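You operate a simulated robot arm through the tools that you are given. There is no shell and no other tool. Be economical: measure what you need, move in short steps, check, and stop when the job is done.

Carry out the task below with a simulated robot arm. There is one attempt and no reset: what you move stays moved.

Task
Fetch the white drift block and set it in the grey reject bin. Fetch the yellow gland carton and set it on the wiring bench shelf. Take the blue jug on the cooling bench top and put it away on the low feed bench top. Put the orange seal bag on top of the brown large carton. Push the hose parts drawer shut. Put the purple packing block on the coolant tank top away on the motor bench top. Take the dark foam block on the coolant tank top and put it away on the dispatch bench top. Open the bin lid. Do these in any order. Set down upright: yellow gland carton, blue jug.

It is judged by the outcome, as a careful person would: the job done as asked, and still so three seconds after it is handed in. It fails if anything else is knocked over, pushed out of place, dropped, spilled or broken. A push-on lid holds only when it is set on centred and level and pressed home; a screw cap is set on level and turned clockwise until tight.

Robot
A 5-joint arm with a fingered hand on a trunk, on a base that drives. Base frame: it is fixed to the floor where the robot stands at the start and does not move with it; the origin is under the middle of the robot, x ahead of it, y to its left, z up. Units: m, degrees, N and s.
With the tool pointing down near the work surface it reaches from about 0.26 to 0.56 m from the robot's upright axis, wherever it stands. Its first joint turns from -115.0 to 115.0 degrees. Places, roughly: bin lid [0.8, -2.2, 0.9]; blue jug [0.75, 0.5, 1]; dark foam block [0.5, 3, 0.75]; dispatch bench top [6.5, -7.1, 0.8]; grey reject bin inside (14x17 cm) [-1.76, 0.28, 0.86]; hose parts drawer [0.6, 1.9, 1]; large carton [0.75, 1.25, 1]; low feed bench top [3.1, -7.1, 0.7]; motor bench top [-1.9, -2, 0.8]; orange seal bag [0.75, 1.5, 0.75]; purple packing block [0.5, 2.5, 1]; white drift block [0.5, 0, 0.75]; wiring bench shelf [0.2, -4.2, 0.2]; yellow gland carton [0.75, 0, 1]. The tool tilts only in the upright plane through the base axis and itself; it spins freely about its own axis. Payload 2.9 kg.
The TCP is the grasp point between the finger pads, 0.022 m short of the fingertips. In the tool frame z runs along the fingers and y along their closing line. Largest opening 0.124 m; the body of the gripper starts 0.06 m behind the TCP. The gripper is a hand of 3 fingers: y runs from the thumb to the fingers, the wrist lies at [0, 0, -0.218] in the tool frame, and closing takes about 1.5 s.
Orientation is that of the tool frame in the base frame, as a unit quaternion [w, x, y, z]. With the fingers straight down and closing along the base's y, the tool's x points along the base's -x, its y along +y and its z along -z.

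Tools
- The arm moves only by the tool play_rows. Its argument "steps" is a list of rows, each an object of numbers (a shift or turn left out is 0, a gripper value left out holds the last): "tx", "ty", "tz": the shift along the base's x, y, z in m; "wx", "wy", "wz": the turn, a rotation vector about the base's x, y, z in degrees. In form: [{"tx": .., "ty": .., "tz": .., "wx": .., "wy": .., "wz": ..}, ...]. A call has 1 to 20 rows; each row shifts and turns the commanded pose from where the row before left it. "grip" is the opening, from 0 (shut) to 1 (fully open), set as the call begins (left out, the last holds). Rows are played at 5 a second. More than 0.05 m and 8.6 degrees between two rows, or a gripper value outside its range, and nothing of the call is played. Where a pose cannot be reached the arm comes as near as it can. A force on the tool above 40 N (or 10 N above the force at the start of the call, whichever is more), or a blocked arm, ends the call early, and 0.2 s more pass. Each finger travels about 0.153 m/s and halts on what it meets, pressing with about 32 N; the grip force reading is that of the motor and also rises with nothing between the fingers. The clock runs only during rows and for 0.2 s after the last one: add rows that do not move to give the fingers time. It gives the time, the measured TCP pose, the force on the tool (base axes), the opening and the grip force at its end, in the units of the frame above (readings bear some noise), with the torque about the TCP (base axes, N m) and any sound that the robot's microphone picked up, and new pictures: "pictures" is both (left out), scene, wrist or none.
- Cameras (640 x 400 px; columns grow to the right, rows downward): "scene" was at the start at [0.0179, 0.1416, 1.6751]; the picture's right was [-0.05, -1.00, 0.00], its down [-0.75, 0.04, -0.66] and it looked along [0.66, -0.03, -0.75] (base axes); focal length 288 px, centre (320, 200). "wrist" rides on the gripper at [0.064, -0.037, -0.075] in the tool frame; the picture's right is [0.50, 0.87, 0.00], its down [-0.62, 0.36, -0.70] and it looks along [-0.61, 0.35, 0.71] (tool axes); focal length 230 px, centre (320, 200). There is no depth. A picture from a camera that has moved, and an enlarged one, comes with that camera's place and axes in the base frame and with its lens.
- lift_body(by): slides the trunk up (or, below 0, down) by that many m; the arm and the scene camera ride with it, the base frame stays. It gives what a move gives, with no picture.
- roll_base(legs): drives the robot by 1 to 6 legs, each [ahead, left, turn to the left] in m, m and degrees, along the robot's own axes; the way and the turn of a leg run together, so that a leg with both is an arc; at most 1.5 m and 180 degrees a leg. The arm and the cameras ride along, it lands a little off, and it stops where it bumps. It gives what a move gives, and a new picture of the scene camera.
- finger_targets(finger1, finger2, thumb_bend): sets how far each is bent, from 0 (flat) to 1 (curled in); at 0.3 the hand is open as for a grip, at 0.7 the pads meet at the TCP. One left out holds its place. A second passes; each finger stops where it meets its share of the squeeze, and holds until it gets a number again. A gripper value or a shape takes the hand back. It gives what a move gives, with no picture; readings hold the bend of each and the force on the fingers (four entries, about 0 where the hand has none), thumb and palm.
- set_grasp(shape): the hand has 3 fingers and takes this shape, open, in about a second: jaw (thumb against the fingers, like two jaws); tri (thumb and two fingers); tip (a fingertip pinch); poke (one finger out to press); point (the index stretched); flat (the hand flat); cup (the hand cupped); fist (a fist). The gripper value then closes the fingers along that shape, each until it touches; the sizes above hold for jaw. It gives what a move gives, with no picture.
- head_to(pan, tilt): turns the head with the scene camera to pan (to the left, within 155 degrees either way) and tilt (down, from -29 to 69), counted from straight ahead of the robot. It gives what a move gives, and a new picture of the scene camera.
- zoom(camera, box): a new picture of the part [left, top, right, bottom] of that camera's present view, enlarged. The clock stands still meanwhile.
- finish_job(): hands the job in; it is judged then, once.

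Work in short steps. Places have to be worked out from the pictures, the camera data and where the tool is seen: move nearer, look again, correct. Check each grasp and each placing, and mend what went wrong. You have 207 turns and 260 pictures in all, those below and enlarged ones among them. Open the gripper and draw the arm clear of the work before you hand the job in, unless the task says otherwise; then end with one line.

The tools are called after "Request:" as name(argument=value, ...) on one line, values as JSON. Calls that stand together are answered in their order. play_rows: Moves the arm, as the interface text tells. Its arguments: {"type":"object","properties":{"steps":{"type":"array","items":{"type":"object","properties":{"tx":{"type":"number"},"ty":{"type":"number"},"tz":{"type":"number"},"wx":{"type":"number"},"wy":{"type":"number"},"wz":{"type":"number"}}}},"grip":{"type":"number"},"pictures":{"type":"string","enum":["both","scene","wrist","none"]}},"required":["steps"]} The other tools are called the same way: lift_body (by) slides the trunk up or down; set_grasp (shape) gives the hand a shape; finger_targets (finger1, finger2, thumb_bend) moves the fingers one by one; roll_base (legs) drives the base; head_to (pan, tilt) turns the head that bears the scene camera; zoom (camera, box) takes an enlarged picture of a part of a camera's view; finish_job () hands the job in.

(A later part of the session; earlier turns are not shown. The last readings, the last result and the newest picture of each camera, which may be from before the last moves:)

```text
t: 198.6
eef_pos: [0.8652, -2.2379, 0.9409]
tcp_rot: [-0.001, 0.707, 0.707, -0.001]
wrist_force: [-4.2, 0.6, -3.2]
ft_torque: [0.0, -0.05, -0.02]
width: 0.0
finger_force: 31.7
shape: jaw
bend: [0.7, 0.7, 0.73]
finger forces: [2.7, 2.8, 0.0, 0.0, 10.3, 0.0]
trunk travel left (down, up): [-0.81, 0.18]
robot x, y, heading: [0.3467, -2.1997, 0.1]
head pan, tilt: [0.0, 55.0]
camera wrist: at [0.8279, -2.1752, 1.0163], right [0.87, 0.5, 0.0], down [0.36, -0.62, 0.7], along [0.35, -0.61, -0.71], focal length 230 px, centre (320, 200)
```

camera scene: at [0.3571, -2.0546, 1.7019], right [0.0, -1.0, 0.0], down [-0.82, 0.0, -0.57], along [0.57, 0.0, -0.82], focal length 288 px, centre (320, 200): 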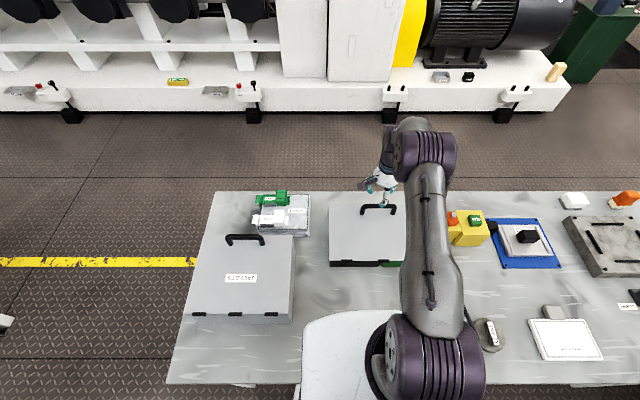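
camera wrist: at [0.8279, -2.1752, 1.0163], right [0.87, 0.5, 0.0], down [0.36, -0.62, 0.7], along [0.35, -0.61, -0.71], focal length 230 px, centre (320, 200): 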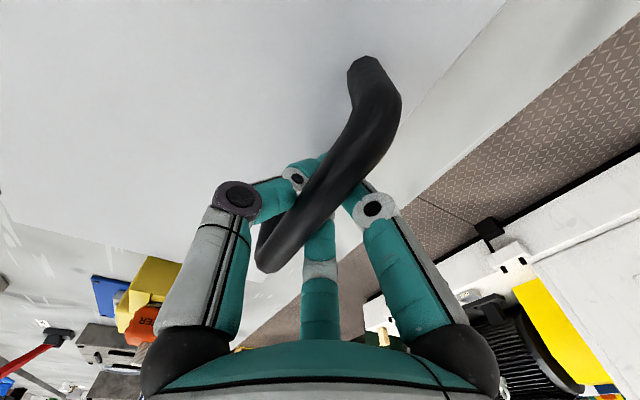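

The fingertips have closed under the bar, hooking it. Lift along the lid's arc to 30°, tilting slightly.

Request:
play_rows(steps=[{"tx": -0.004, "tz": 0.0145, "wy": -2}, {"tx": -0.006, "tz": 0.0135, "wy": -2}, {"tx": -0.007, "tz": 0.0133, "wy": -3}, {"tx": -0.008, "tz": 0.0125, "wy": -3}, {"tx": -0.009, "tz": 0.0117, "wy": -3}, {"tx": -0.01, "tz": 0.011, "wy": -3}])

```text
t: 200.0
eef_pos: [0.8233, -2.2372, 1.0193]
tcp_rot: [0.107, 0.702, 0.699, 0.089]
wrist_force: [9.9, -0.1, 6.1]
ft_torque: [-0.03, 0.1, -0.01]
width: 0.0
finger_force: 31.6
shape: jaw
bend: [0.7, 0.7, 0.72]
finger forces: [5.1, 6.3, 0.1, 0.1, 2.1, 0.0]
trunk travel left (down, up): [-0.81, 0.18]
robot x, y, heading: [0.3457, -2.2005, 0.1]
head pan, tilt: [0.0, 55.0]
camera scene: at [0.3588, -2.0544, 1.702], right [0.0, -1.0, 0.0], down [-0.82, 0.0, -0.57], along [0.57, 0.0, -0.82], focal length 288 px, centre (320, 200)
camera wrist: at [0.7666, -2.1736, 1.0786], right [0.84, 0.5, 0.23], down [0.15, -0.6, 0.79], along [0.53, -0.63, -0.57], focal length 230 px, centre (320, 200)
```

scene: 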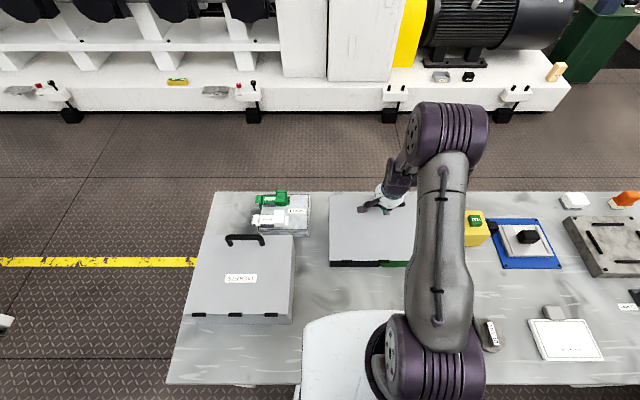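
wrist: 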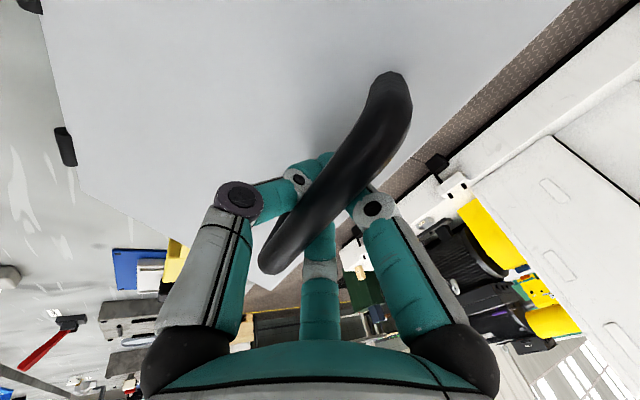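

The lid follows. Continue the arc to ~60°.

Request:
play_rows(steps=[{"tx": -0.01, "tz": 0.0105, "wy": -3}, {"tx": -0.011, "tz": 0.0095, "wy": -3}, {"tx": -0.0125, "tz": 0.008, "wy": -3}, {"tx": -0.013, "tz": 0.007, "wy": -3}, {"tx": -0.0135, "tz": 0.006, "wy": -3}, {"tx": -0.014, "tz": 0.005, "wy": -3}])

```text
t: 201.4
eef_pos: [0.7484, -2.2181, 1.064]
tcp_rot: [0.215, 0.68, 0.673, 0.197]
wrist_force: [2.1, -6.8, 0.8]
ft_torque: [0.1, -0.01, -0.01]
width: 0.0002
finger_force: 32.0
shape: jaw
bend: [0.7, 0.7, 0.72]
finger forces: [6.4, 1.0, 0.1, 0.1, 0.7, 0.1]
out of reach, approached as far as the arm can: row 2, 3, 4, 6
trunk travel left (down, up): [-0.81, 0.18]
robot x, y, heading: [0.3469, -2.1987, 0.0]
head pan, tilt: [0.0, 55.0]
camera scene: at [0.3577, -2.0567, 1.702], right [0.0, -1.0, 0.0], down [-0.82, 0.0, -0.57], along [0.57, 0.0, -0.82], focal length 288 px, centre (320, 200)
camera wrist: at [0.677, -2.154, 1.1045], right [0.73, 0.5, 0.47], down [-0.1, -0.6, 0.79], along [0.68, -0.63, -0.38], focal length 230 px, centre (320, 200)
```

scene: 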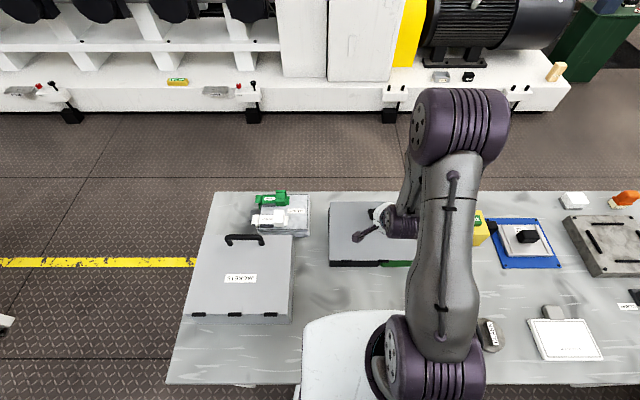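
wrist: 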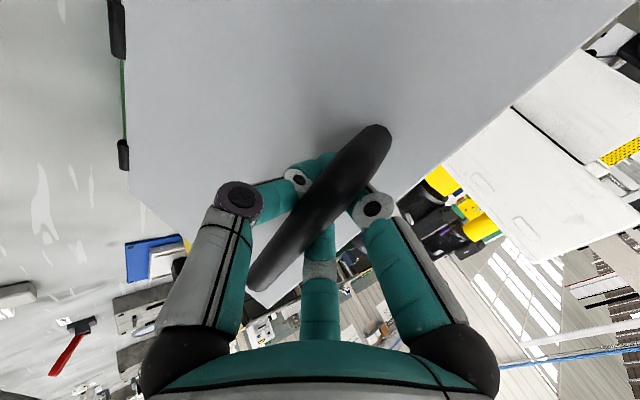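

At about 60° the arm nears its tilt limit. I'll use the base, backing 6 cm, to continue the near-horizontal part of the arc.

Request:
roll_base(legs=[[-0.06, 0, 0]])

Request:
zoom(camera="scene", box=[310, 130, 450, 270])

```text
t: 202.4
eef_pos: [0.6875, -2.2228, 1.0628]
tcp_rot: [0.213, 0.68, 0.673, 0.197]
wrist_force: [0.9, -23.8, 2.5]
ft_torque: [0.38, 0.0, -0.04]
width: 0.0002
finger_force: 32.2
shape: jaw
bend: [0.7, 0.7, 0.72]
finger forces: [23.1, 0.1, 0.0, 0.0, 0.0, 0.0]
trunk travel left (down, up): [-0.81, 0.18]
robot x, y, heading: [0.2885, -2.1991, 0.1]
head pan, tilt: [0.0, 55.0]
camera scene: at [0.2969, -2.063, 1.7025], right [0.0, -1.0, -0.01], down [-0.82, 0.0, -0.57], along [0.57, 0.01, -0.82], focal length 288 px, centre (320, 200)
```

scene: 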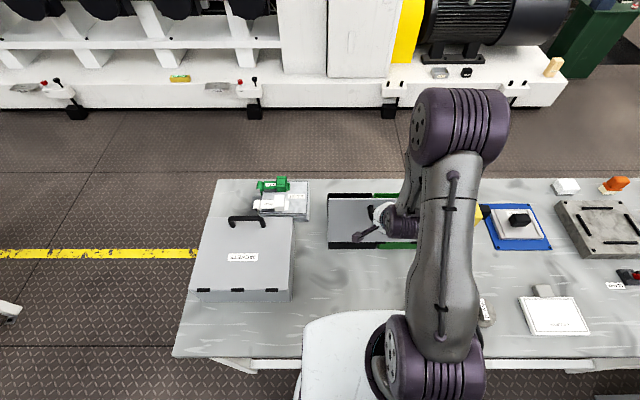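

```text
2.86 times, centred on (380, 200) of scene
camera zoom: at [0.2969, -2.063, 1.7025], right [0.0, -1.0, -0.01], down [-0.82, 0.0, -0.57], along [0.57, 0.01, -0.82], focal length 822 px, centre (149, 200)
```

zoom: 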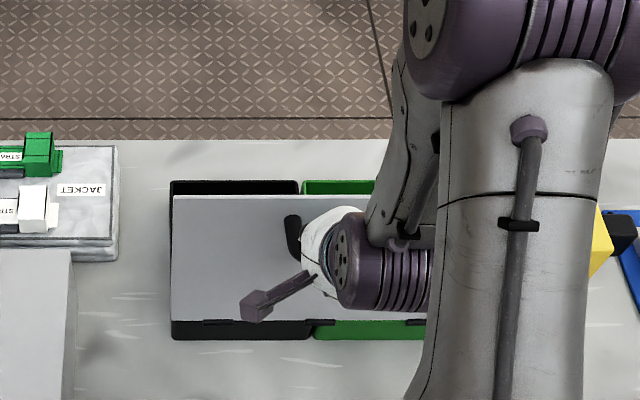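

Lid is nearly upright; a side force has built up (finger against a handle leg). Shift -y ~12 mm to relieve it.

Request:
play_rows(steps=[{"ty": -0.006}, {"ty": -0.006}], pictures="wrist")

```text
t: 203.0
eef_pos: [0.6891, -2.2232, 1.0637]
tcp_rot: [0.217, 0.68, 0.673, 0.192]
wrist_force: [-0.1, -3.0, 1.9]
ft_torque: [0.08, 0.02, 0.01]
width: 0.0
finger_force: 32.4
shape: jaw
bend: [0.7, 0.7, 0.72]
finger forces: [3.4, 0.1, 0.0, 0.0, 0.2, 0.1]
out of reach, approached as far as the arm can: row 2
trunk travel left (down, up): [-0.81, 0.18]
robot x, y, heading: [0.2835, -2.2012, -0.3]
head pan, tilt: [0.0, 55.0]
camera wrist: at [0.6174, -2.158, 1.104], right [0.73, 0.5, 0.47], down [-0.1, -0.59, 0.8], along [0.67, -0.63, -0.38], focal length 230 px, centre (320, 200)
```

wrist: 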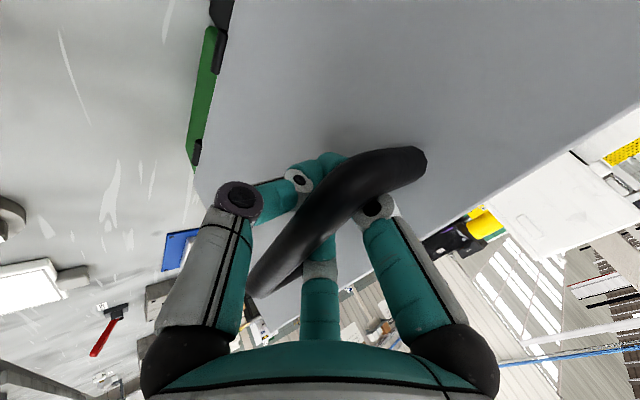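

Force relaxed; lid near 80°. Back up another 6 cm.

Request:
roll_base(legs=[[-0.05, 0, 0]])

Request:
play_rows(steps=[{"tz": -0.005}], pictures="wrist")

```text
t: 204.0
eef_pos: [0.6402, -2.2224, 1.062]
tcp_rot: [0.214, 0.681, 0.674, 0.191]
wrist_force: [4.1, -0.3, -9.2]
ft_torque: [-0.05, -0.06, -0.03]
width: 0.0001
finger_force: 32.8
shape: jaw
bend: [0.7, 0.7, 0.73]
finger forces: [5.2, 6.3, 0.1, 0.0, 15.5, 0.0]
trunk travel left (down, up): [-0.81, 0.18]
robot x, y, heading: [0.2353, -2.2001, 0.1]
head pan, tilt: [0.0, 55.0]
stopped in leg 1: the force on the tool passed its limit at 44 N (the readings are from after the stop); the commanded pose is now the measured one
camera scene: at [0.2499, -2.0548, 1.7019], right [0.0, -1.0, 0.0], down [-0.82, 0.0, -0.57], along [0.57, 0.0, -0.82], focal length 288 px, centre (320, 200)
```

scene: 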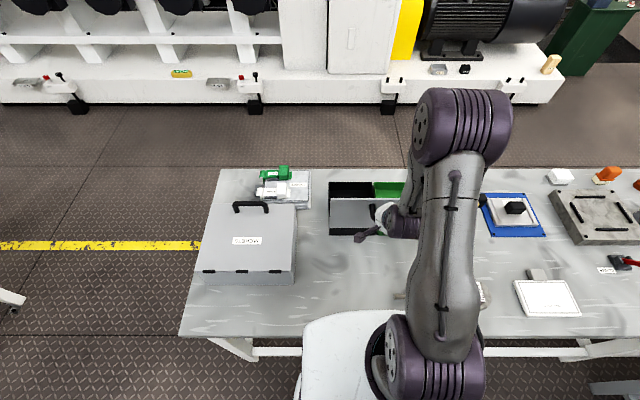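

```text
t: 204.4
eef_pos: [0.6372, -2.2233, 1.0585]
tcp_rot: [0.216, 0.681, 0.674, 0.191]
wrist_force: [-0.7, 0.2, 3.5]
ft_torque: [0.01, 0.01, 0.04]
width: 0.0
finger_force: 31.7
shape: jaw
bend: [0.7, 0.7, 0.73]
finger forces: [3.5, 4.4, 0.0, 0.0, 6.0, 0.1]
trunk travel left (down, up): [-0.81, 0.18]
robot x, y, heading: [0.2358, -2.201, 0.1]
head pan, tilt: [0.0, 55.0]
camera wrist: at [0.5656, -2.1573, 1.099], right [0.73, 0.5, 0.46], down [-0.1, -0.59, 0.8], along [0.67, -0.63, -0.38], focal length 230 px, centre (320, 200)
```

wrist: 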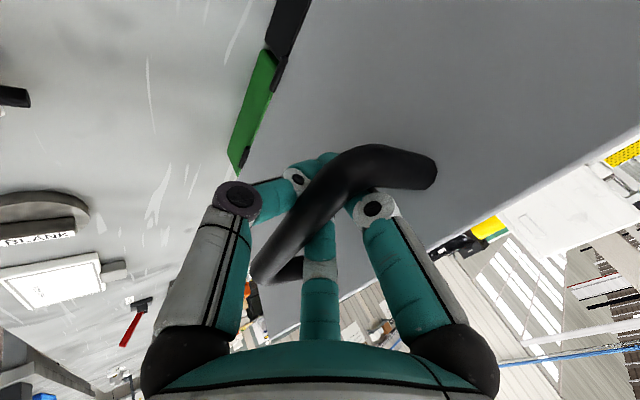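

Lid seems past vertical. Look closely at it.

Request:
zoom(camera="scene", box=[310, 150, 450, 250])

```text
4.00 times, centred on (380, 200) of scene
camera zoom: at [0.2458, -2.0548, 1.7021], right [0.0, -1.0, 0.0], down [-0.82, 0.0, -0.57], along [0.57, 0.0, -0.82], focal length 1150 px, centre (80, 200)
```

zoom: 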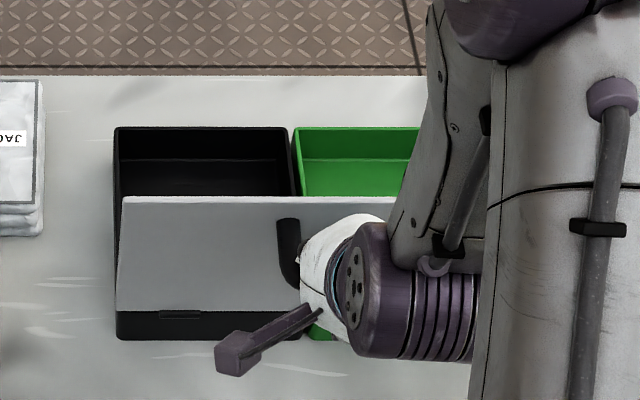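

Lid is ~100°. Pull a little further to find the stop.

Request:
play_rows(steps=[{"tx": -0.008, "tz": -0.003}, {"tx": -0.008, "tz": -0.003}, {"tx": -0.008, "tz": -0.004}], pictures="none")

```text
t: 205.2
eef_pos: [0.6311, -2.2244, 1.0448]
tcp_rot: [0.215, 0.681, 0.673, 0.192]
wrist_force: [-3.8, -12.0, 9.5]
ft_torque: [0.47, -0.07, 0.12]
width: 0.0
finger_force: 31.5
shape: jaw
bend: [0.7, 0.7, 0.72]
finger forces: [16.0, 0.4, 0.0, 0.1, 0.0, 0.0]
out of reach, approached as far as the arm can: row 1, 2, 3
trunk travel left (down, up): [-0.81, 0.18]
robot x, y, heading: [0.2362, -2.1967, -0.1]
head pan, tilt: [0.0, 55.0]
```

The arm itself can't fold further; back the base 3 cm with the hook still on the bar.

Request:
roll_base(legs=[[-0.03, 0, 0]])

Request:
zoom(camera="scene", box=[310, 150, 450, 250])

```text
t: 206.1
eef_pos: [0.6047, -2.2228, 1.0437]
tcp_rot: [0.214, 0.681, 0.675, 0.189]
wrist_force: [6.5, -1.1, -11.1]
ft_torque: [0.05, -0.09, 0.01]
width: 0.0001
finger_force: 31.9
shape: jaw
bend: [0.7, 0.7, 0.74]
finger forces: [6.1, 6.6, 0.0, 0.1, 15.9, 0.0]
trunk travel left (down, up): [-0.81, 0.18]
robot x, y, heading: [0.2037, -2.1979, 0.3]
head pan, tilt: [0.0, 55.0]
camera scene: at [0.2215, -2.0553, 1.7018], right [0.0, -1.0, 0.0], down [-0.82, 0.0, -0.57], along [0.57, 0.0, -0.82], focal length 288 px, centre (320, 200)
```

scene: 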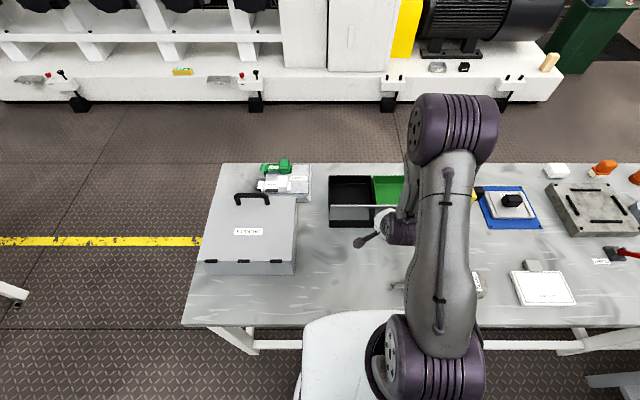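

```text
4.00 times, centred on (380, 200) of scene
camera zoom: at [0.2215, -2.0553, 1.7018], right [0.0, -1.0, 0.0], down [-0.82, 0.0, -0.57], along [0.57, 0.0, -0.82], focal length 1150 px, centre (80, 200)
```

zoom: 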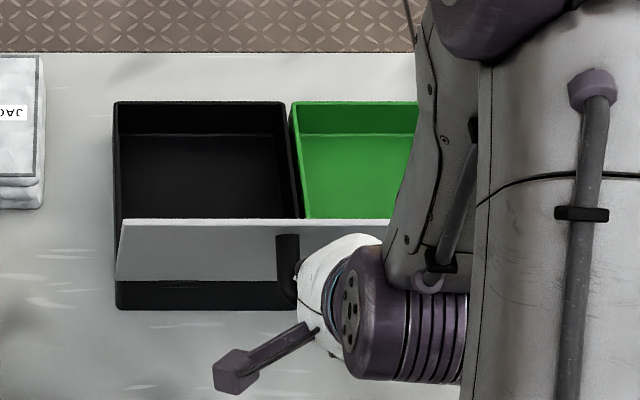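

Lid at ~112°. Continue backing slowly to see whether there's a stop.

Request:
roll_base(legs=[[-0.025, 0, 0]])

Request:
play_rows(steps=[{"tz": -0.008}, {"tz": -0.008}], pictures="none")

Request:
zoom(camera="scene", box=[310, 150, 450, 250])

```text
t: 206.9
eef_pos: [0.5996, -2.2231, 1.0433]
tcp_rot: [0.218, 0.68, 0.673, 0.192]
wrist_force: [21.4, 0.1, -28.7]
ft_torque: [0.01, -0.18, 0.05]
width: 0.0002
finger_force: 32.3
shape: jaw
bend: [0.7, 0.7, 0.73]
finger forces: [10.5, 12.4, 0.0, 0.0, 19.8, 0.0]
trunk travel left (down, up): [-0.81, 0.18]
robot x, y, heading: [0.1903, -2.199, -0.2]
head pan, tilt: [0.0, 55.0]
stopped in leg 1: the force on the tool passed its limit at 52 N (the readings are from after the stop); the commanded pose is now the measured one
camera scene: at [0.2135, -2.0549, 1.7016], right [0.0, -1.0, 0.0], down [-0.82, 0.0, -0.57], along [0.57, 0.0, -0.82], focal length 288 px, centre (320, 200)
```

scene: 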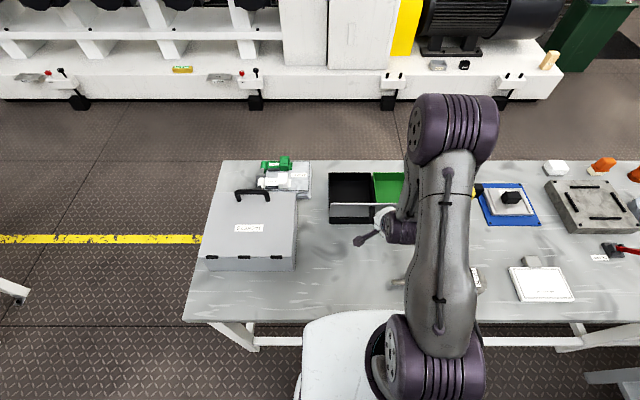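

```text
t: 207.4
eef_pos: [0.601, -2.2223, 1.0392]
tcp_rot: [0.23, 0.677, 0.669, 0.203]
wrist_force: [9.9, -0.3, 15.0]
ft_torque: [0.11, 0.11, 0.0]
width: 0.0
finger_force: 32.3
shape: jaw
bend: [0.7, 0.7, 0.73]
finger forces: [14.9, 12.2, 0.0, 0.1, 7.2, 0.1]
trunk travel left (down, up): [-0.81, 0.18]
robot x, y, heading: [0.1906, -2.1991, 0.1]
head pan, tilt: [0.0, 55.0]
stopped in row 2: the force on the tool passed its limit at 56 N (the readings are from after the stop); the commanded pose is now the measured one
```

```text
4.00 times, centred on (380, 200) of scene
camera zoom: at [0.204, -2.0547, 1.7022], right [0.0, -1.0, 0.0], down [-0.82, 0.0, -0.57], along [0.57, 0.0, -0.82], focal length 1150 px, centre (80, 200)
```

zoom: 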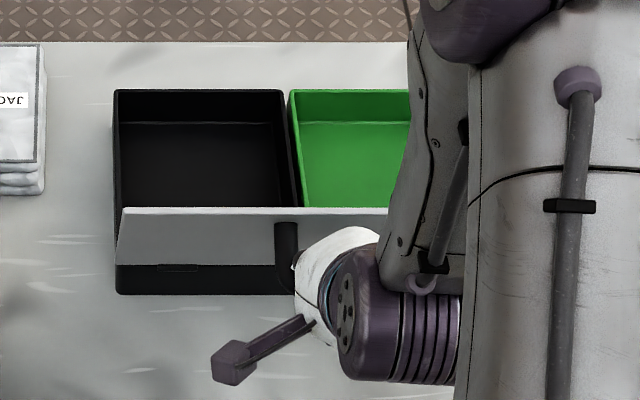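

That's the lid's stop, past vertical. Open the fingers partly to free the bar.

Request:
play_rows(steps=[{}, {}, {}, {}, {}], grip=0.45)

```text
t: 208.6
eef_pos: [0.5966, -2.2307, 1.0401]
tcp_rot: [0.226, 0.679, 0.669, 0.203]
wrist_force: [-0.2, -38.2, 6.2]
ft_torque: [0.79, -0.15, -0.17]
width: 0.0467
finger_force: 0.0
shape: jaw
bend: [0.8, 0.39, 0.7]
finger forces: [42.7, 0.1, 0.1, 0.1, 0.0, 0.0]
trunk travel left (down, up): [-0.81, 0.18]
robot x, y, heading: [0.1903, -2.1989, 0.2]
head pan, tilt: [0.0, 55.0]
camera scene: at [0.2016, -2.0679, 1.703], right [0.0, -1.0, -0.01], down [-0.82, 0.0, -0.57], along [0.57, 0.01, -0.82], focal length 288 px, centre (320, 200)
camera wrist: at [0.5252, -2.166, 1.0768], right [0.72, 0.5, 0.49], down [-0.13, -0.6, 0.79], along [0.68, -0.63, -0.36], focal length 230 px, centre (320, 200)
```

scene: 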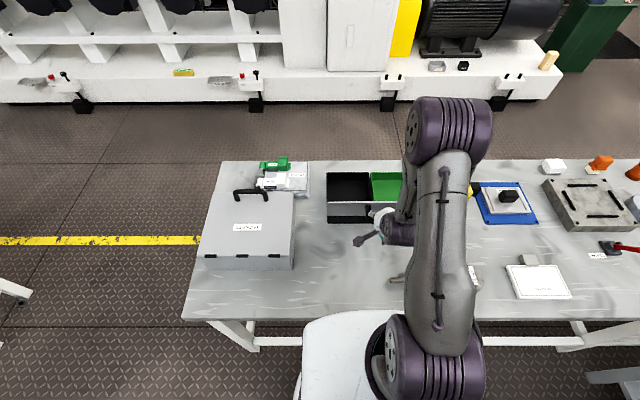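
wrist: 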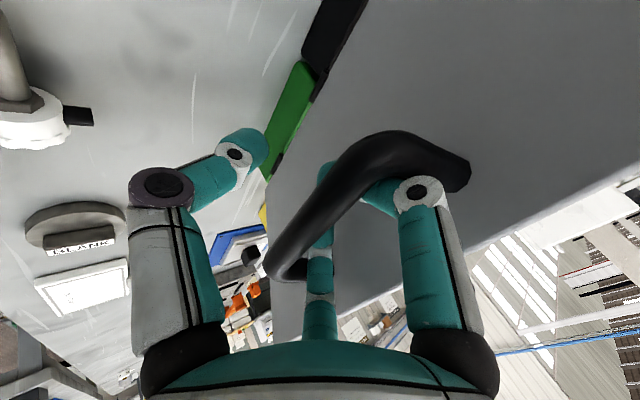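

Finger 1 presses on the handle's leg. Curl both fingers back to centre, keep the thumb open.

Request:
finger_targets(finger1=0.65, finger2=0.65, thumb_bend=0.3)

Request:
play_rows(steps=[{}], pictures="wrist")

```text
t: 209.6
eef_pos: [0.5984, -2.2274, 1.0384]
tcp_rot: [0.227, 0.678, 0.669, 0.203]
wrist_force: [8.7, -22.4, 28.0]
ft_torque: [1.02, -0.09, -0.29]
width: 0.0555
finger_force: 20.2
shape: fingers
bend: [0.7, 0.65, 0.3]
finger forces: [40.4, 0.1, 0.0, 0.0, 0.0, 0.1]
trunk travel left (down, up): [-0.81, 0.18]
robot x, y, heading: [0.1874, -2.2009, 0.3]
head pan, tilt: [0.0, 55.0]
```

```text
t: 210.0
eef_pos: [0.5993, -2.2277, 1.0386]
tcp_rot: [0.227, 0.677, 0.67, 0.204]
wrist_force: [9.9, -22.0, 28.2]
ft_torque: [1.1, -0.04, -0.32]
width: 0.0558
finger_force: 20.9
shape: fingers
bend: [0.7, 0.65, 0.3]
finger forces: [41.5, 0.0, 0.0, 0.0, 0.0, 0.1]
trunk travel left (down, up): [-0.81, 0.18]
robot x, y, heading: [0.1901, -2.2029, 0.1]
head pan, tilt: [0.0, 55.0]
camera wrist: at [0.5257, -2.1624, 1.0769], right [0.72, 0.5, 0.49], down [-0.13, -0.59, 0.79], along [0.69, -0.63, -0.36], focal length 230 px, centre (320, 200)
```

wrist: 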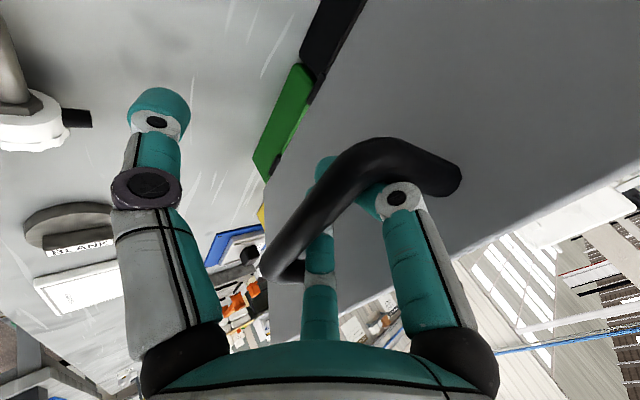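

Thumb is free; the fingers still sit behind the bar. Draw the hand back along its axis.

Request:
play_rows(steps=[{"tx": -0.003, "tz": 0.008}, {"tx": -0.003, "tz": 0.008}, {"tx": -0.003, "tz": 0.008}], pictures="wrist")

```text
t: 210.8
eef_pos: [0.5955, -2.2218, 1.0615]
tcp_rot: [0.226, 0.677, 0.672, 0.2]
wrist_force: [-0.1, 0.1, -0.6]
ft_torque: [-0.02, -0.01, -0.03]
width: 0.0616
finger_force: 0.0
shape: fingers
bend: [0.65, 0.65, 0.3]
finger forces: [0.0, 0.1, 0.1, 0.0, 0.0, 0.1]
out of reach, approached as far as the arm can: row 3
trunk travel left (down, up): [-0.81, 0.18]
robot x, y, heading: [0.1893, -2.1971, 0.1]
head pan, tilt: [0.0, 55.0]
camera wrist: at [0.5227, -2.1567, 1.099], right [0.72, 0.5, 0.48], down [-0.12, -0.59, 0.8], along [0.68, -0.63, -0.36], focal length 230 px, centre (320, 200)
```

wrist: 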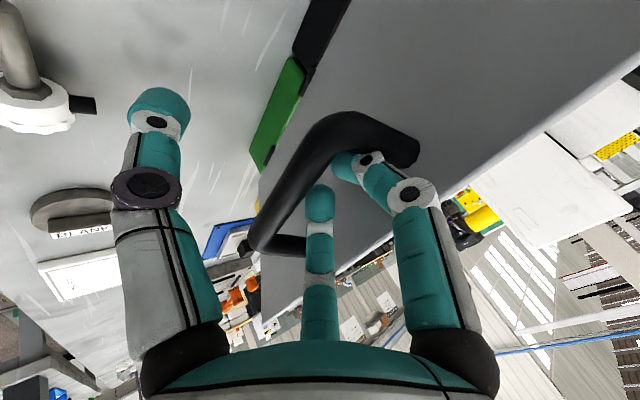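

Hand is free of the bar. Raise 2 cm with the trunk and back away.

Request:
lift_body(by=0.025)

Request:
roll_base(legs=[[-0.3, 0, 0]])

Request:
zoom(camera="scene", box=[240, 60, 480, 210])

```text
t: 211.6
eef_pos: [0.5955, -2.2236, 1.0864]
tcp_rot: [0.227, 0.678, 0.67, 0.2]
wrist_force: [1.0, -0.1, -0.2]
ft_torque: [0.03, 0.02, 0.01]
width: 0.0615
finger_force: 0.1
shape: fingers
bend: [0.65, 0.65, 0.3]
finger forces: [0.0, 0.0, 0.0, 0.1, 0.0, 0.0]
trunk travel left (down, up): [-0.835, 0.155]
robot x, y, heading: [0.1937, -2.1997, 0.0]
head pan, tilt: [0.0, 55.0]
```

```text
t: 213.6
eef_pos: [0.2985, -2.2229, 1.0869]
tcp_rot: [0.226, 0.677, 0.671, 0.201]
wrist_force: [-0.1, 0.3, 1.0]
ft_torque: [-0.01, 0.01, 0.0]
width: 0.0612
finger_force: 0.0
shape: fingers
bend: [0.65, 0.65, 0.3]
finger forces: [0.0, 0.0, 0.0, 0.1, 0.1, 0.0]
trunk travel left (down, up): [-0.835, 0.155]
robot x, y, heading: [-0.1059, -2.2005, 0.2]
head pan, tilt: [0.0, 55.0]
camera scene: at [-0.0952, -2.0559, 1.7269], right [0.0, -1.0, 0.0], down [-0.82, 0.0, -0.57], along [0.57, 0.0, -0.82], focal length 288 px, centre (320, 200)
```

scene: 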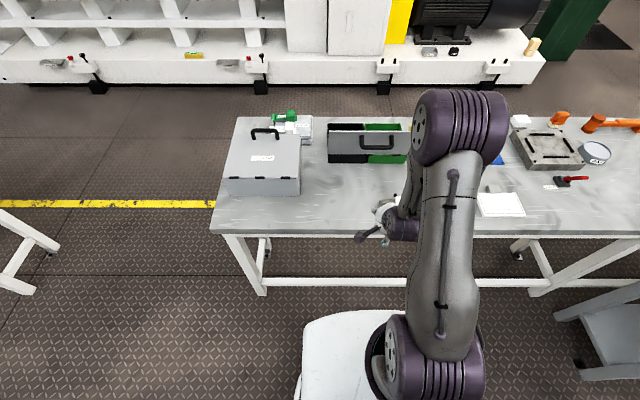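

```text
2.67 times, centred on (360, 135) of scene
camera zoom: at [-0.0952, -2.0559, 1.7269], right [0.0, -1.0, 0.0], down [-0.82, 0.0, -0.57], along [0.57, 0.0, -0.82], focal length 767 px, centre (213, 373)
```

zoom: 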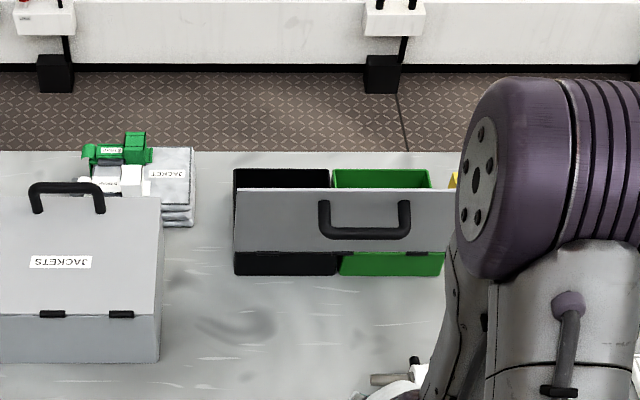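

The lid stays open. Straighten the hand, raise the trunk fully, and drive to the carton/bag area (y≈1.4).

Request:
play_rows(steps=[{"wy": 8.5}, {"wy": 8.5}, {"wy": 8.5}, {"wy": 8.5}, {"wz": 8.5}, {"wz": 8.5}, {"wz": 8.5}, {"wz": 8.5}, {"wz": 8.5}, {"wz": 8.5}, {"wz": 8.5}, {"wz": 8.5}, {"wz": 8.5}, {"wz": 8.5}, {"wz": 5}], grip=1, pictures="none")

Request:
lift_body(by=0.155)

Request:
roll_base(legs=[[-0.1, 1.2, 0], [0, 1.3, 0], [0, 1.15, 0]])

Request:
head_to(pan=0, tilt=48)

```text
t: 216.8
eef_pos: [0.2978, -2.2315, 1.0878]
tcp_rot: [0.017, -0.003, 1.0, -0.002]
wrist_force: [0.7, 0.1, 1.2]
ft_torque: [-0.05, 0.02, 0.02]
width: 0.1239
finger_force: 0.0
shape: jaw
bend: [0.3, 0.3, 0.3]
finger forces: [0.0, 0.1, 0.0, 0.0, 0.0, 0.1]
out of reach, approached as far as the arm can: row 2, 3
trunk travel left (down, up): [-0.835, 0.155]
robot x, y, heading: [-0.1048, -2.2, 0.5]
head pan, tilt: [0.0, 55.0]
```

```text
t: 218.6
eef_pos: [0.297, -2.2324, 1.2417]
tcp_rot: [0.018, -0.002, 1.0, -0.001]
wrist_force: [-0.1, 0.2, 0.5]
ft_torque: [-0.01, -0.01, 0.02]
width: 0.1236
finger_force: 0.1
shape: jaw
bend: [0.3, 0.3, 0.3]
finger forces: [0.0, 0.0, 0.0, 0.0, 0.0, 0.0]
trunk travel left (down, up): [-0.99, 0.0]
robot x, y, heading: [-0.1075, -2.2001, 0.1]
head pan, tilt: [0.0, 55.0]
```

```text
t: 236.1
eef_pos: [0.1796, 1.3637, 1.2426]
tcp_rot: [0.018, 0.014, 1.0, -0.003]
wrist_force: [0.5, 0.0, 0.0]
ft_torque: [0.0, 0.0, 0.02]
width: 0.1239
finger_force: 0.0
shape: jaw
bend: [0.3, 0.3, 0.3]
finger forces: [0.0, 0.0, 0.0, 0.0, 0.0, 0.0]
trunk travel left (down, up): [-0.99, 0.0]
robot x, y, heading: [-0.2188, 1.4074, -1.5]
head pan, tilt: [0.0, 55.0]
camera scene: at [-0.2068, 1.5525, 1.8819], right [-0.03, -1.0, 0.0], down [-0.82, 0.02, -0.57], along [0.57, -0.02, -0.82], focal length 288 px, centre (320, 200)
```

scene: 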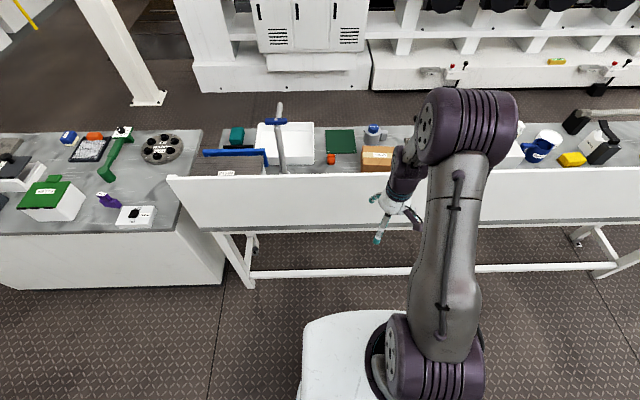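

```text
t: 236.8
eef_pos: [0.1808, 1.3639, 1.2418]
tcp_rot: [0.018, 0.014, 1.0, -0.002]
wrist_force: [0.4, -0.2, 0.5]
ft_torque: [0.01, 0.03, -0.01]
width: 0.1239
finger_force: 0.1
shape: jaw
bend: [0.3, 0.3, 0.3]
finger forces: [0.0, 0.0, 0.1, 0.1, 0.0, 0.0]
trunk travel left (down, up): [-0.99, 0.0]
robot x, y, heading: [-0.2231, 1.4071, -1.5]
head pan, tilt: [0.0, 48.0]
camera scene: at [-0.2001, 1.5531, 1.891], right [-0.03, -1.0, 0.0], down [-0.74, 0.02, -0.67], along [0.67, -0.02, -0.74], focal length 288 px, centre (320, 200)
```

scene: 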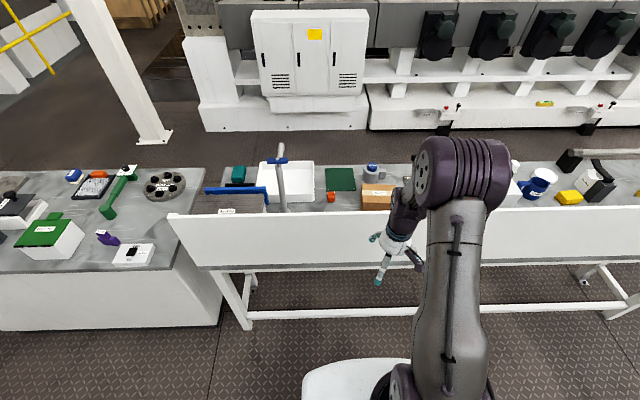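

Orange bag ≈(0.73,1.48), carton at ≈(0.75,1.25). Raise the arm and drive in to x≈0.3.

Request:
play_rows(steps=[{"tz": 0.04}, {"tz": 0.035}], pictures="none")

Request:
roll_base(legs=[[0.3, 0.03, 1.5], [0.22, 0, 0]])

Request:
head_to(pan=0, tilt=65)

```text
t: 237.4
eef_pos: [0.1803, 1.3632, 1.3181]
tcp_rot: [0.018, 0.015, 1.0, -0.002]
wrist_force: [-0.1, 0.3, 0.5]
ft_torque: [0.02, 0.01, 0.0]
width: 0.1237
finger_force: 0.0
shape: jaw
bend: [0.3, 0.3, 0.3]
finger forces: [0.1, 0.0, 0.1, 0.0, 0.0, 0.0]
trunk travel left (down, up): [-0.99, 0.0]
robot x, y, heading: [-0.2185, 1.4101, -1.3]
head pan, tilt: [0.0, 48.0]
```

```text
t: 240.7
eef_pos: [0.6902, 1.4004, 1.3192]
tcp_rot: [0.019, 0.001, 1.0, -0.001]
wrist_force: [0.7, -0.5, -0.9]
ft_torque: [0.01, -0.01, 0.01]
width: 0.1237
finger_force: 0.1
shape: jaw
bend: [0.3, 0.3, 0.3]
finger forces: [0.1, 0.1, 0.1, 0.0, 0.0, 0.0]
trunk travel left (down, up): [-0.99, 0.0]
robot x, y, heading: [0.2836, 1.4363, 0.0]
head pan, tilt: [0.0, 48.0]
camera scene: at [0.3031, 1.5805, 1.8911], right [0.0, -1.0, 0.0], down [-0.74, 0.0, -0.67], along [0.67, 0.0, -0.74], focal length 288 px, centre (320, 200)
```

scene: 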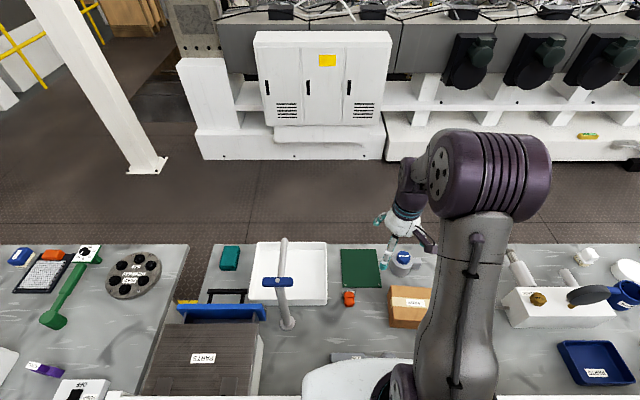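

```text
t: 241.5
eef_pos: [0.6929, 1.3998, 1.317]
tcp_rot: [0.017, 0.001, 1.0, -0.001]
wrist_force: [-0.4, -0.4, 0.5]
ft_torque: [-0.01, 0.01, -0.02]
width: 0.124
finger_force: 0.1
shape: jaw
bend: [0.3, 0.3, 0.3]
finger forces: [0.0, 0.0, 0.0, 0.0, 0.1, 0.0]
trunk travel left (down, up): [-0.99, 0.0]
robot x, y, heading: [0.2847, 1.4339, 0.1]
head pan, tilt: [0.0, 65.0]
camera scene: at [0.289, 1.5805, 1.8703], right [0.0, -1.0, 0.0], down [-0.91, 0.0, -0.42], along [0.42, 0.0, -0.91], focal length 288 px, centre (320, 200)
```

scene: 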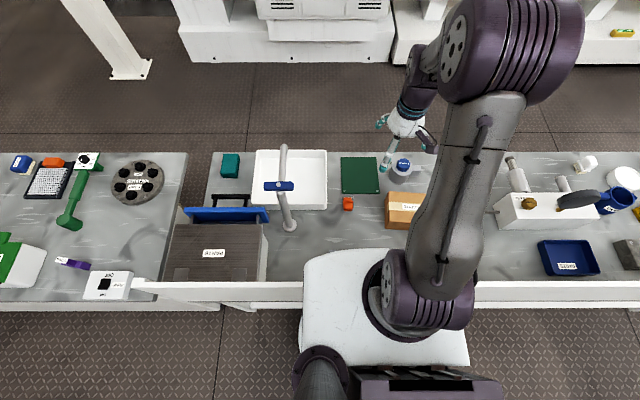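

Zoom on the bag, carton, and the drawer unit.

Request:
zoom(camera="scene", box=[320, 150, 440, 240])

Request:
zoom(camera="scene", box=[140, 140, 340, 300])

Request:
play_rows(steps=[{"ty": 0.04}, {}], pictures="wrist")

```text
4.44 times, centred on (380, 195) of scene
camera zoom: at [0.289, 1.5805, 1.8703], right [0.0, -1.0, 0.0], down [-0.91, 0.0, -0.42], along [0.42, 0.0, -0.91], focal length 1278 px, centre (53, 222)
```

zoom: 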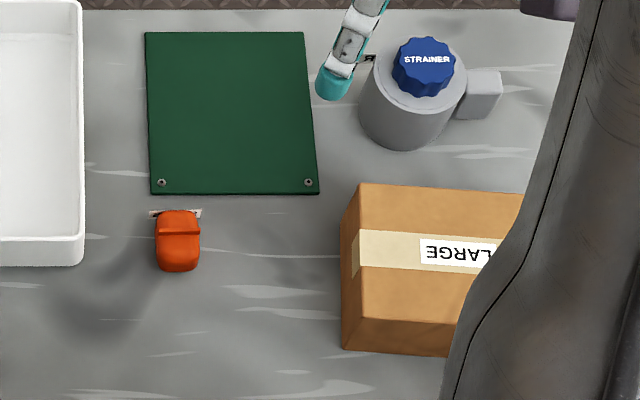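

```text
2.50 times, centred on (240, 220) of scene
camera zoom: at [0.289, 1.5805, 1.8703], right [0.0, -1.0, 0.0], down [-0.91, 0.0, -0.42], along [0.42, 0.0, -0.91], focal length 719 px, centre (520, 150)
```

zoom: 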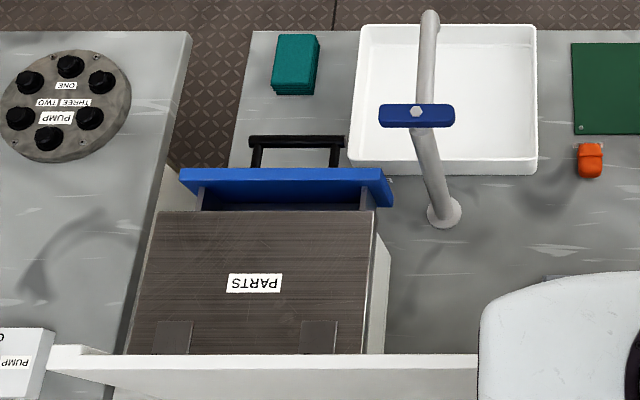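

```text
t: 242.1
eef_pos: [0.6922, 1.4406, 1.3168]
tcp_rot: [0.018, 0.002, 1.0, 0.002]
wrist_force: [0.1, -0.8, -0.2]
ft_torque: [0.01, -0.03, 0.01]
width: 0.1242
finger_force: 0.1
shape: jaw
bend: [0.3, 0.3, 0.3]
finger forces: [0.1, 0.1, 0.0, 0.1, 0.0, 0.0]
trunk travel left (down, up): [-0.99, 0.0]
robot x, y, heading: [0.2897, 1.4309, -0.1]
head pan, tilt: [0.0, 65.0]
camera wrist: at [0.6257, 1.4028, 1.3894], right [-0.5, 0.87, -0.02], down [0.59, 0.35, 0.72], along [0.63, 0.35, -0.69], focal length 230 px, centre (320, 200)
```

wrist: 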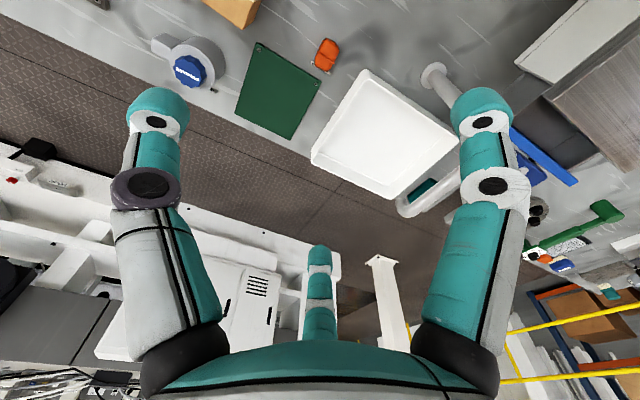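

Bag ≈(0.73,1.472), small and low; carton top ≈0.97. I'll yaw -90° (thumb towards me, away from the green board), move above the bag and lower.

Request:
play_rows(steps=[{"wz": -8.5, "tx": 0.01, "ty": 0.01}, {"wz": -8.5, "tx": 0.01, "ty": 0.01}, {"wz": -8.5, "tx": 0.01, "ty": 0.01}, {"wz": -8.5, "tx": 0.004}, {"wz": -8.5}, {"wz": -8.5}, {"wz": -8.5}, {"wz": -8.5}, {"wz": -8.5}, {"wz": -8.5}, {"wz": -5}, {"tz": -0.045}, {"tz": -0.045}, {"tz": -0.045}, {"tz": -0.045}, {"tz": -0.045}, {"tz": -0.045}], grip=0.75)

```text
t: 245.7
eef_pos: [0.727, 1.4728, 1.0454]
tcp_rot: [-0.002, 0.708, 0.706, -0.003]
wrist_force: [0.3, -0.4, 0.7]
ft_torque: [0.01, 0.01, -0.01]
width: 0.0935
finger_force: 0.0
shape: jaw
bend: [0.26, 0.26, 0.55]
finger forces: [0.1, 0.1, 0.1, 0.0, 0.0, 0.0]
trunk travel left (down, up): [-0.99, 0.0]
robot x, y, heading: [0.2874, 1.4357, -0.2]
head pan, tilt: [0.0, 65.0]
camera scene: at [0.2885, 1.5808, 1.8703], right [0.0, -1.0, 0.0], down [-0.91, 0.0, -0.42], along [0.42, 0.0, -0.91], focal length 288 px, centre (320, 200)
camera wrist: at [0.69, 1.5343, 1.1202], right [0.87, 0.5, -0.01], down [0.36, -0.62, 0.7], along [0.34, -0.61, -0.71], focal length 230 px, centre (320, 200)
```

scene: 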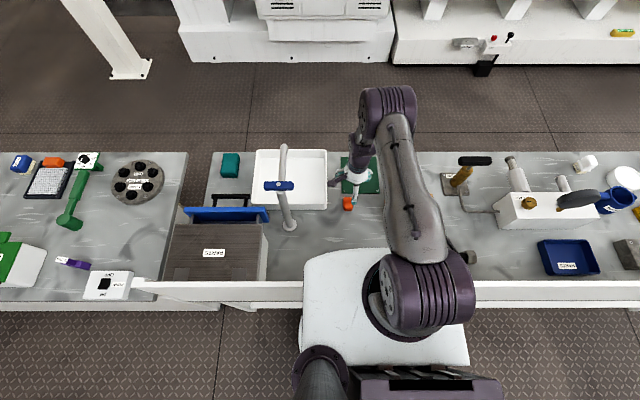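
wrist: 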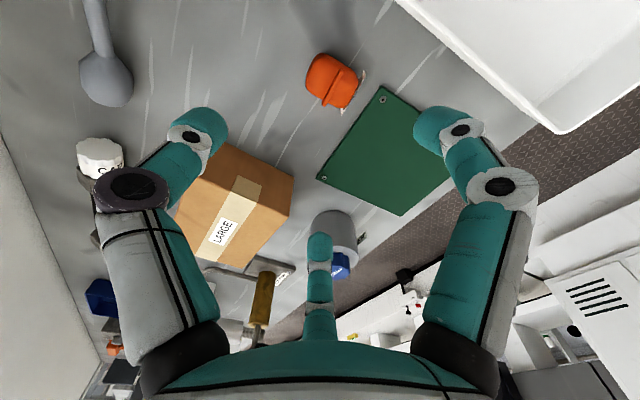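

Aligned within a few mm. Descend to z≈0.93 and recheck.

Request:
play_rows(steps=[{"tx": 0.005, "ty": 0.002, "tz": -0.04}, {"tz": -0.04}, {"tz": -0.035}], grip=0.7, pictures="wrist")

Request:
zoom(camera="scene", box=[310, 150, 410, 230])

```text
t: 246.5
eef_pos: [0.7313, 1.4729, 0.9311]
tcp_rot: [-0.002, 0.708, 0.706, -0.001]
wrist_force: [-0.2, 0.6, -0.6]
ft_torque: [0.02, -0.02, 0.0]
width: 0.0871
finger_force: 0.1
shape: jaw
bend: [0.28, 0.28, 0.74]
finger forces: [0.1, 0.0, 0.0, 0.0, 0.0, 0.1]
trunk travel left (down, up): [-0.99, 0.0]
robot x, y, heading: [0.287, 1.434, -0.0]
head pan, tilt: [0.0, 65.0]
camera wrist: at [0.6959, 1.535, 1.0063], right [0.87, 0.5, -0.01], down [0.36, -0.62, 0.7], along [0.34, -0.61, -0.71], focal length 230 px, centre (320, 200)
```

wrist: 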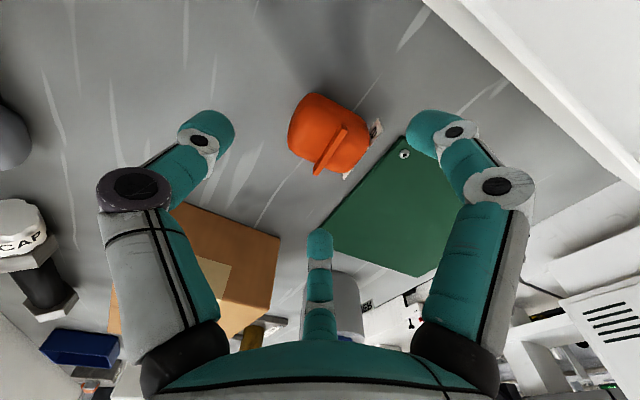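

```text
5.00 times, centred on (360, 190) of scene
camera zoom: at [0.2873, 1.5804, 1.8703], right [0.0, -1.0, 0.0], down [-0.91, 0.0, -0.42], along [0.42, 0.0, -0.91], focal length 1438 px, centre (120, 250)
```

zoom: 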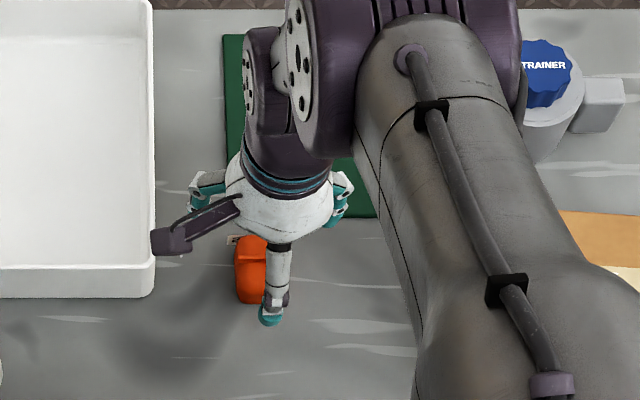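

Bag ≈(0.731,1.479). Shift +6 mm and descend to grasp.

Request:
play_rows(steps=[{"ty": 0.006, "tz": -0.015}, {"tz": -0.015}, {"tz": -0.01}, {"tz": -0.006}], pictures="none")

Request:
play_rows(steps=[{}, {}, {}, {}, {}, {}, {}], grip=0, pictures="wrist")

```text
t: 247.5
eef_pos: [0.7315, 1.4781, 0.8865]
tcp_rot: [-0.001, 0.709, 0.706, -0.003]
wrist_force: [-0.4, -0.7, -0.4]
ft_torque: [0.0, -0.01, 0.02]
width: 0.0873
finger_force: 0.0
shape: jaw
bend: [0.28, 0.28, 0.74]
finger forces: [0.1, 0.0, 0.0, 0.0, 0.1, 0.0]
trunk travel left (down, up): [-0.99, 0.0]
robot x, y, heading: [0.2855, 1.4365, 0.2]
head pan, tilt: [0.0, 65.0]
```

```text
t: 249.1
eef_pos: [0.7317, 1.4783, 0.8865]
tcp_rot: [-0.001, 0.708, 0.706, -0.004]
wrist_force: [0.5, 0.4, 0.3]
ft_torque: [0.01, 0.0, 0.02]
width: 0.0339
finger_force: 32.0
shape: jaw
bend: [0.77, 0.77, 0.7]
finger forces: [25.5, 26.4, 0.1, 0.1, 27.7, 0.0]
trunk travel left (down, up): [-0.99, 0.0]
robot x, y, heading: [0.2894, 1.4351, -0.0]
head pan, tilt: [0.0, 65.0]
camera wrist: at [0.6946, 1.5413, 0.9616], right [0.87, 0.5, -0.01], down [0.36, -0.62, 0.7], along [0.34, -0.61, -0.71], focal length 230 px, centre (320, 200)
```

wrist: 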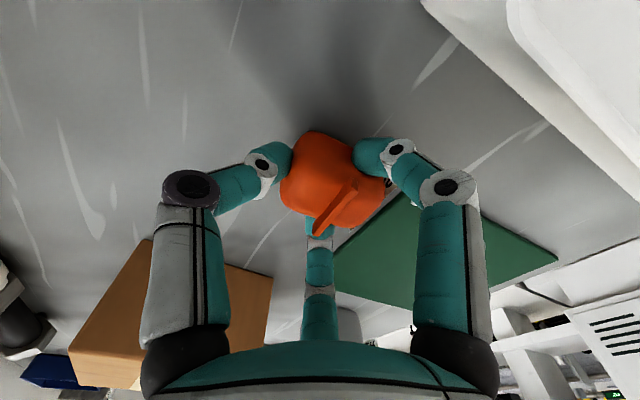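

Bag gripped. Lift 20 cm and look at the carton.

Request:
play_rows(steps=[{"tz": 0.02}, {"tz": 0.045}, {"tz": 0.045}, {"tz": 0.045}, {"tz": 0.045}, {"ty": -0.045}, {"ty": -0.045}, {"ty": -0.03}])

```text
t: 250.9
eef_pos: [0.7314, 1.3557, 1.0879]
tcp_rot: [0.001, 0.707, 0.707, 0.001]
wrist_force: [0.3, -0.7, -1.2]
ft_torque: [-0.01, 0.02, -0.01]
width: 0.0336
finger_force: 31.7
shape: jaw
bend: [0.77, 0.77, 0.7]
finger forces: [25.7, 26.5, 0.0, 0.0, 27.2, 0.0]
trunk travel left (down, up): [-0.99, 0.0]
robot x, y, heading: [0.2902, 1.4357, -0.4]
head pan, tilt: [0.0, 65.0]
camera scene: at [0.2871, 1.5799, 1.8703], right [0.0, -1.0, 0.0], down [-0.91, 0.0, -0.42], along [0.42, 0.0, -0.91], focal length 288 px, centre (320, 200)
camera wrist: at [0.6935, 1.4196, 1.1633], right [0.87, 0.5, 0.0], down [0.35, -0.62, 0.7], along [0.35, -0.61, -0.71], focal length 230 px, centre (320, 200)
```

scene: 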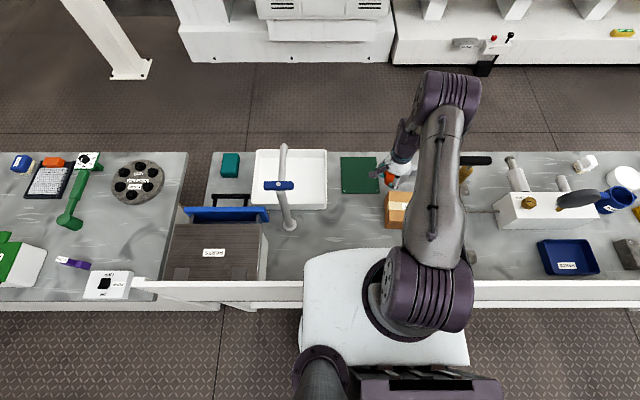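
wrist: 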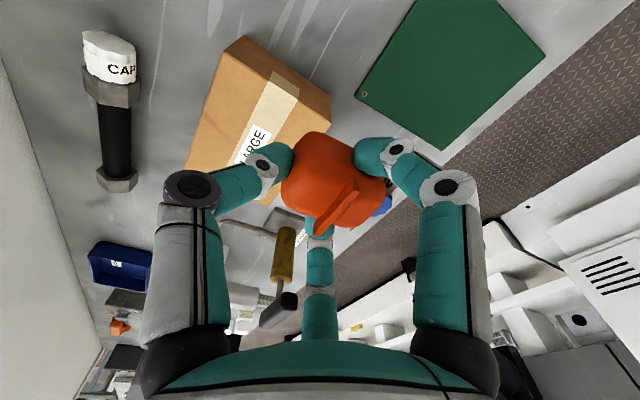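

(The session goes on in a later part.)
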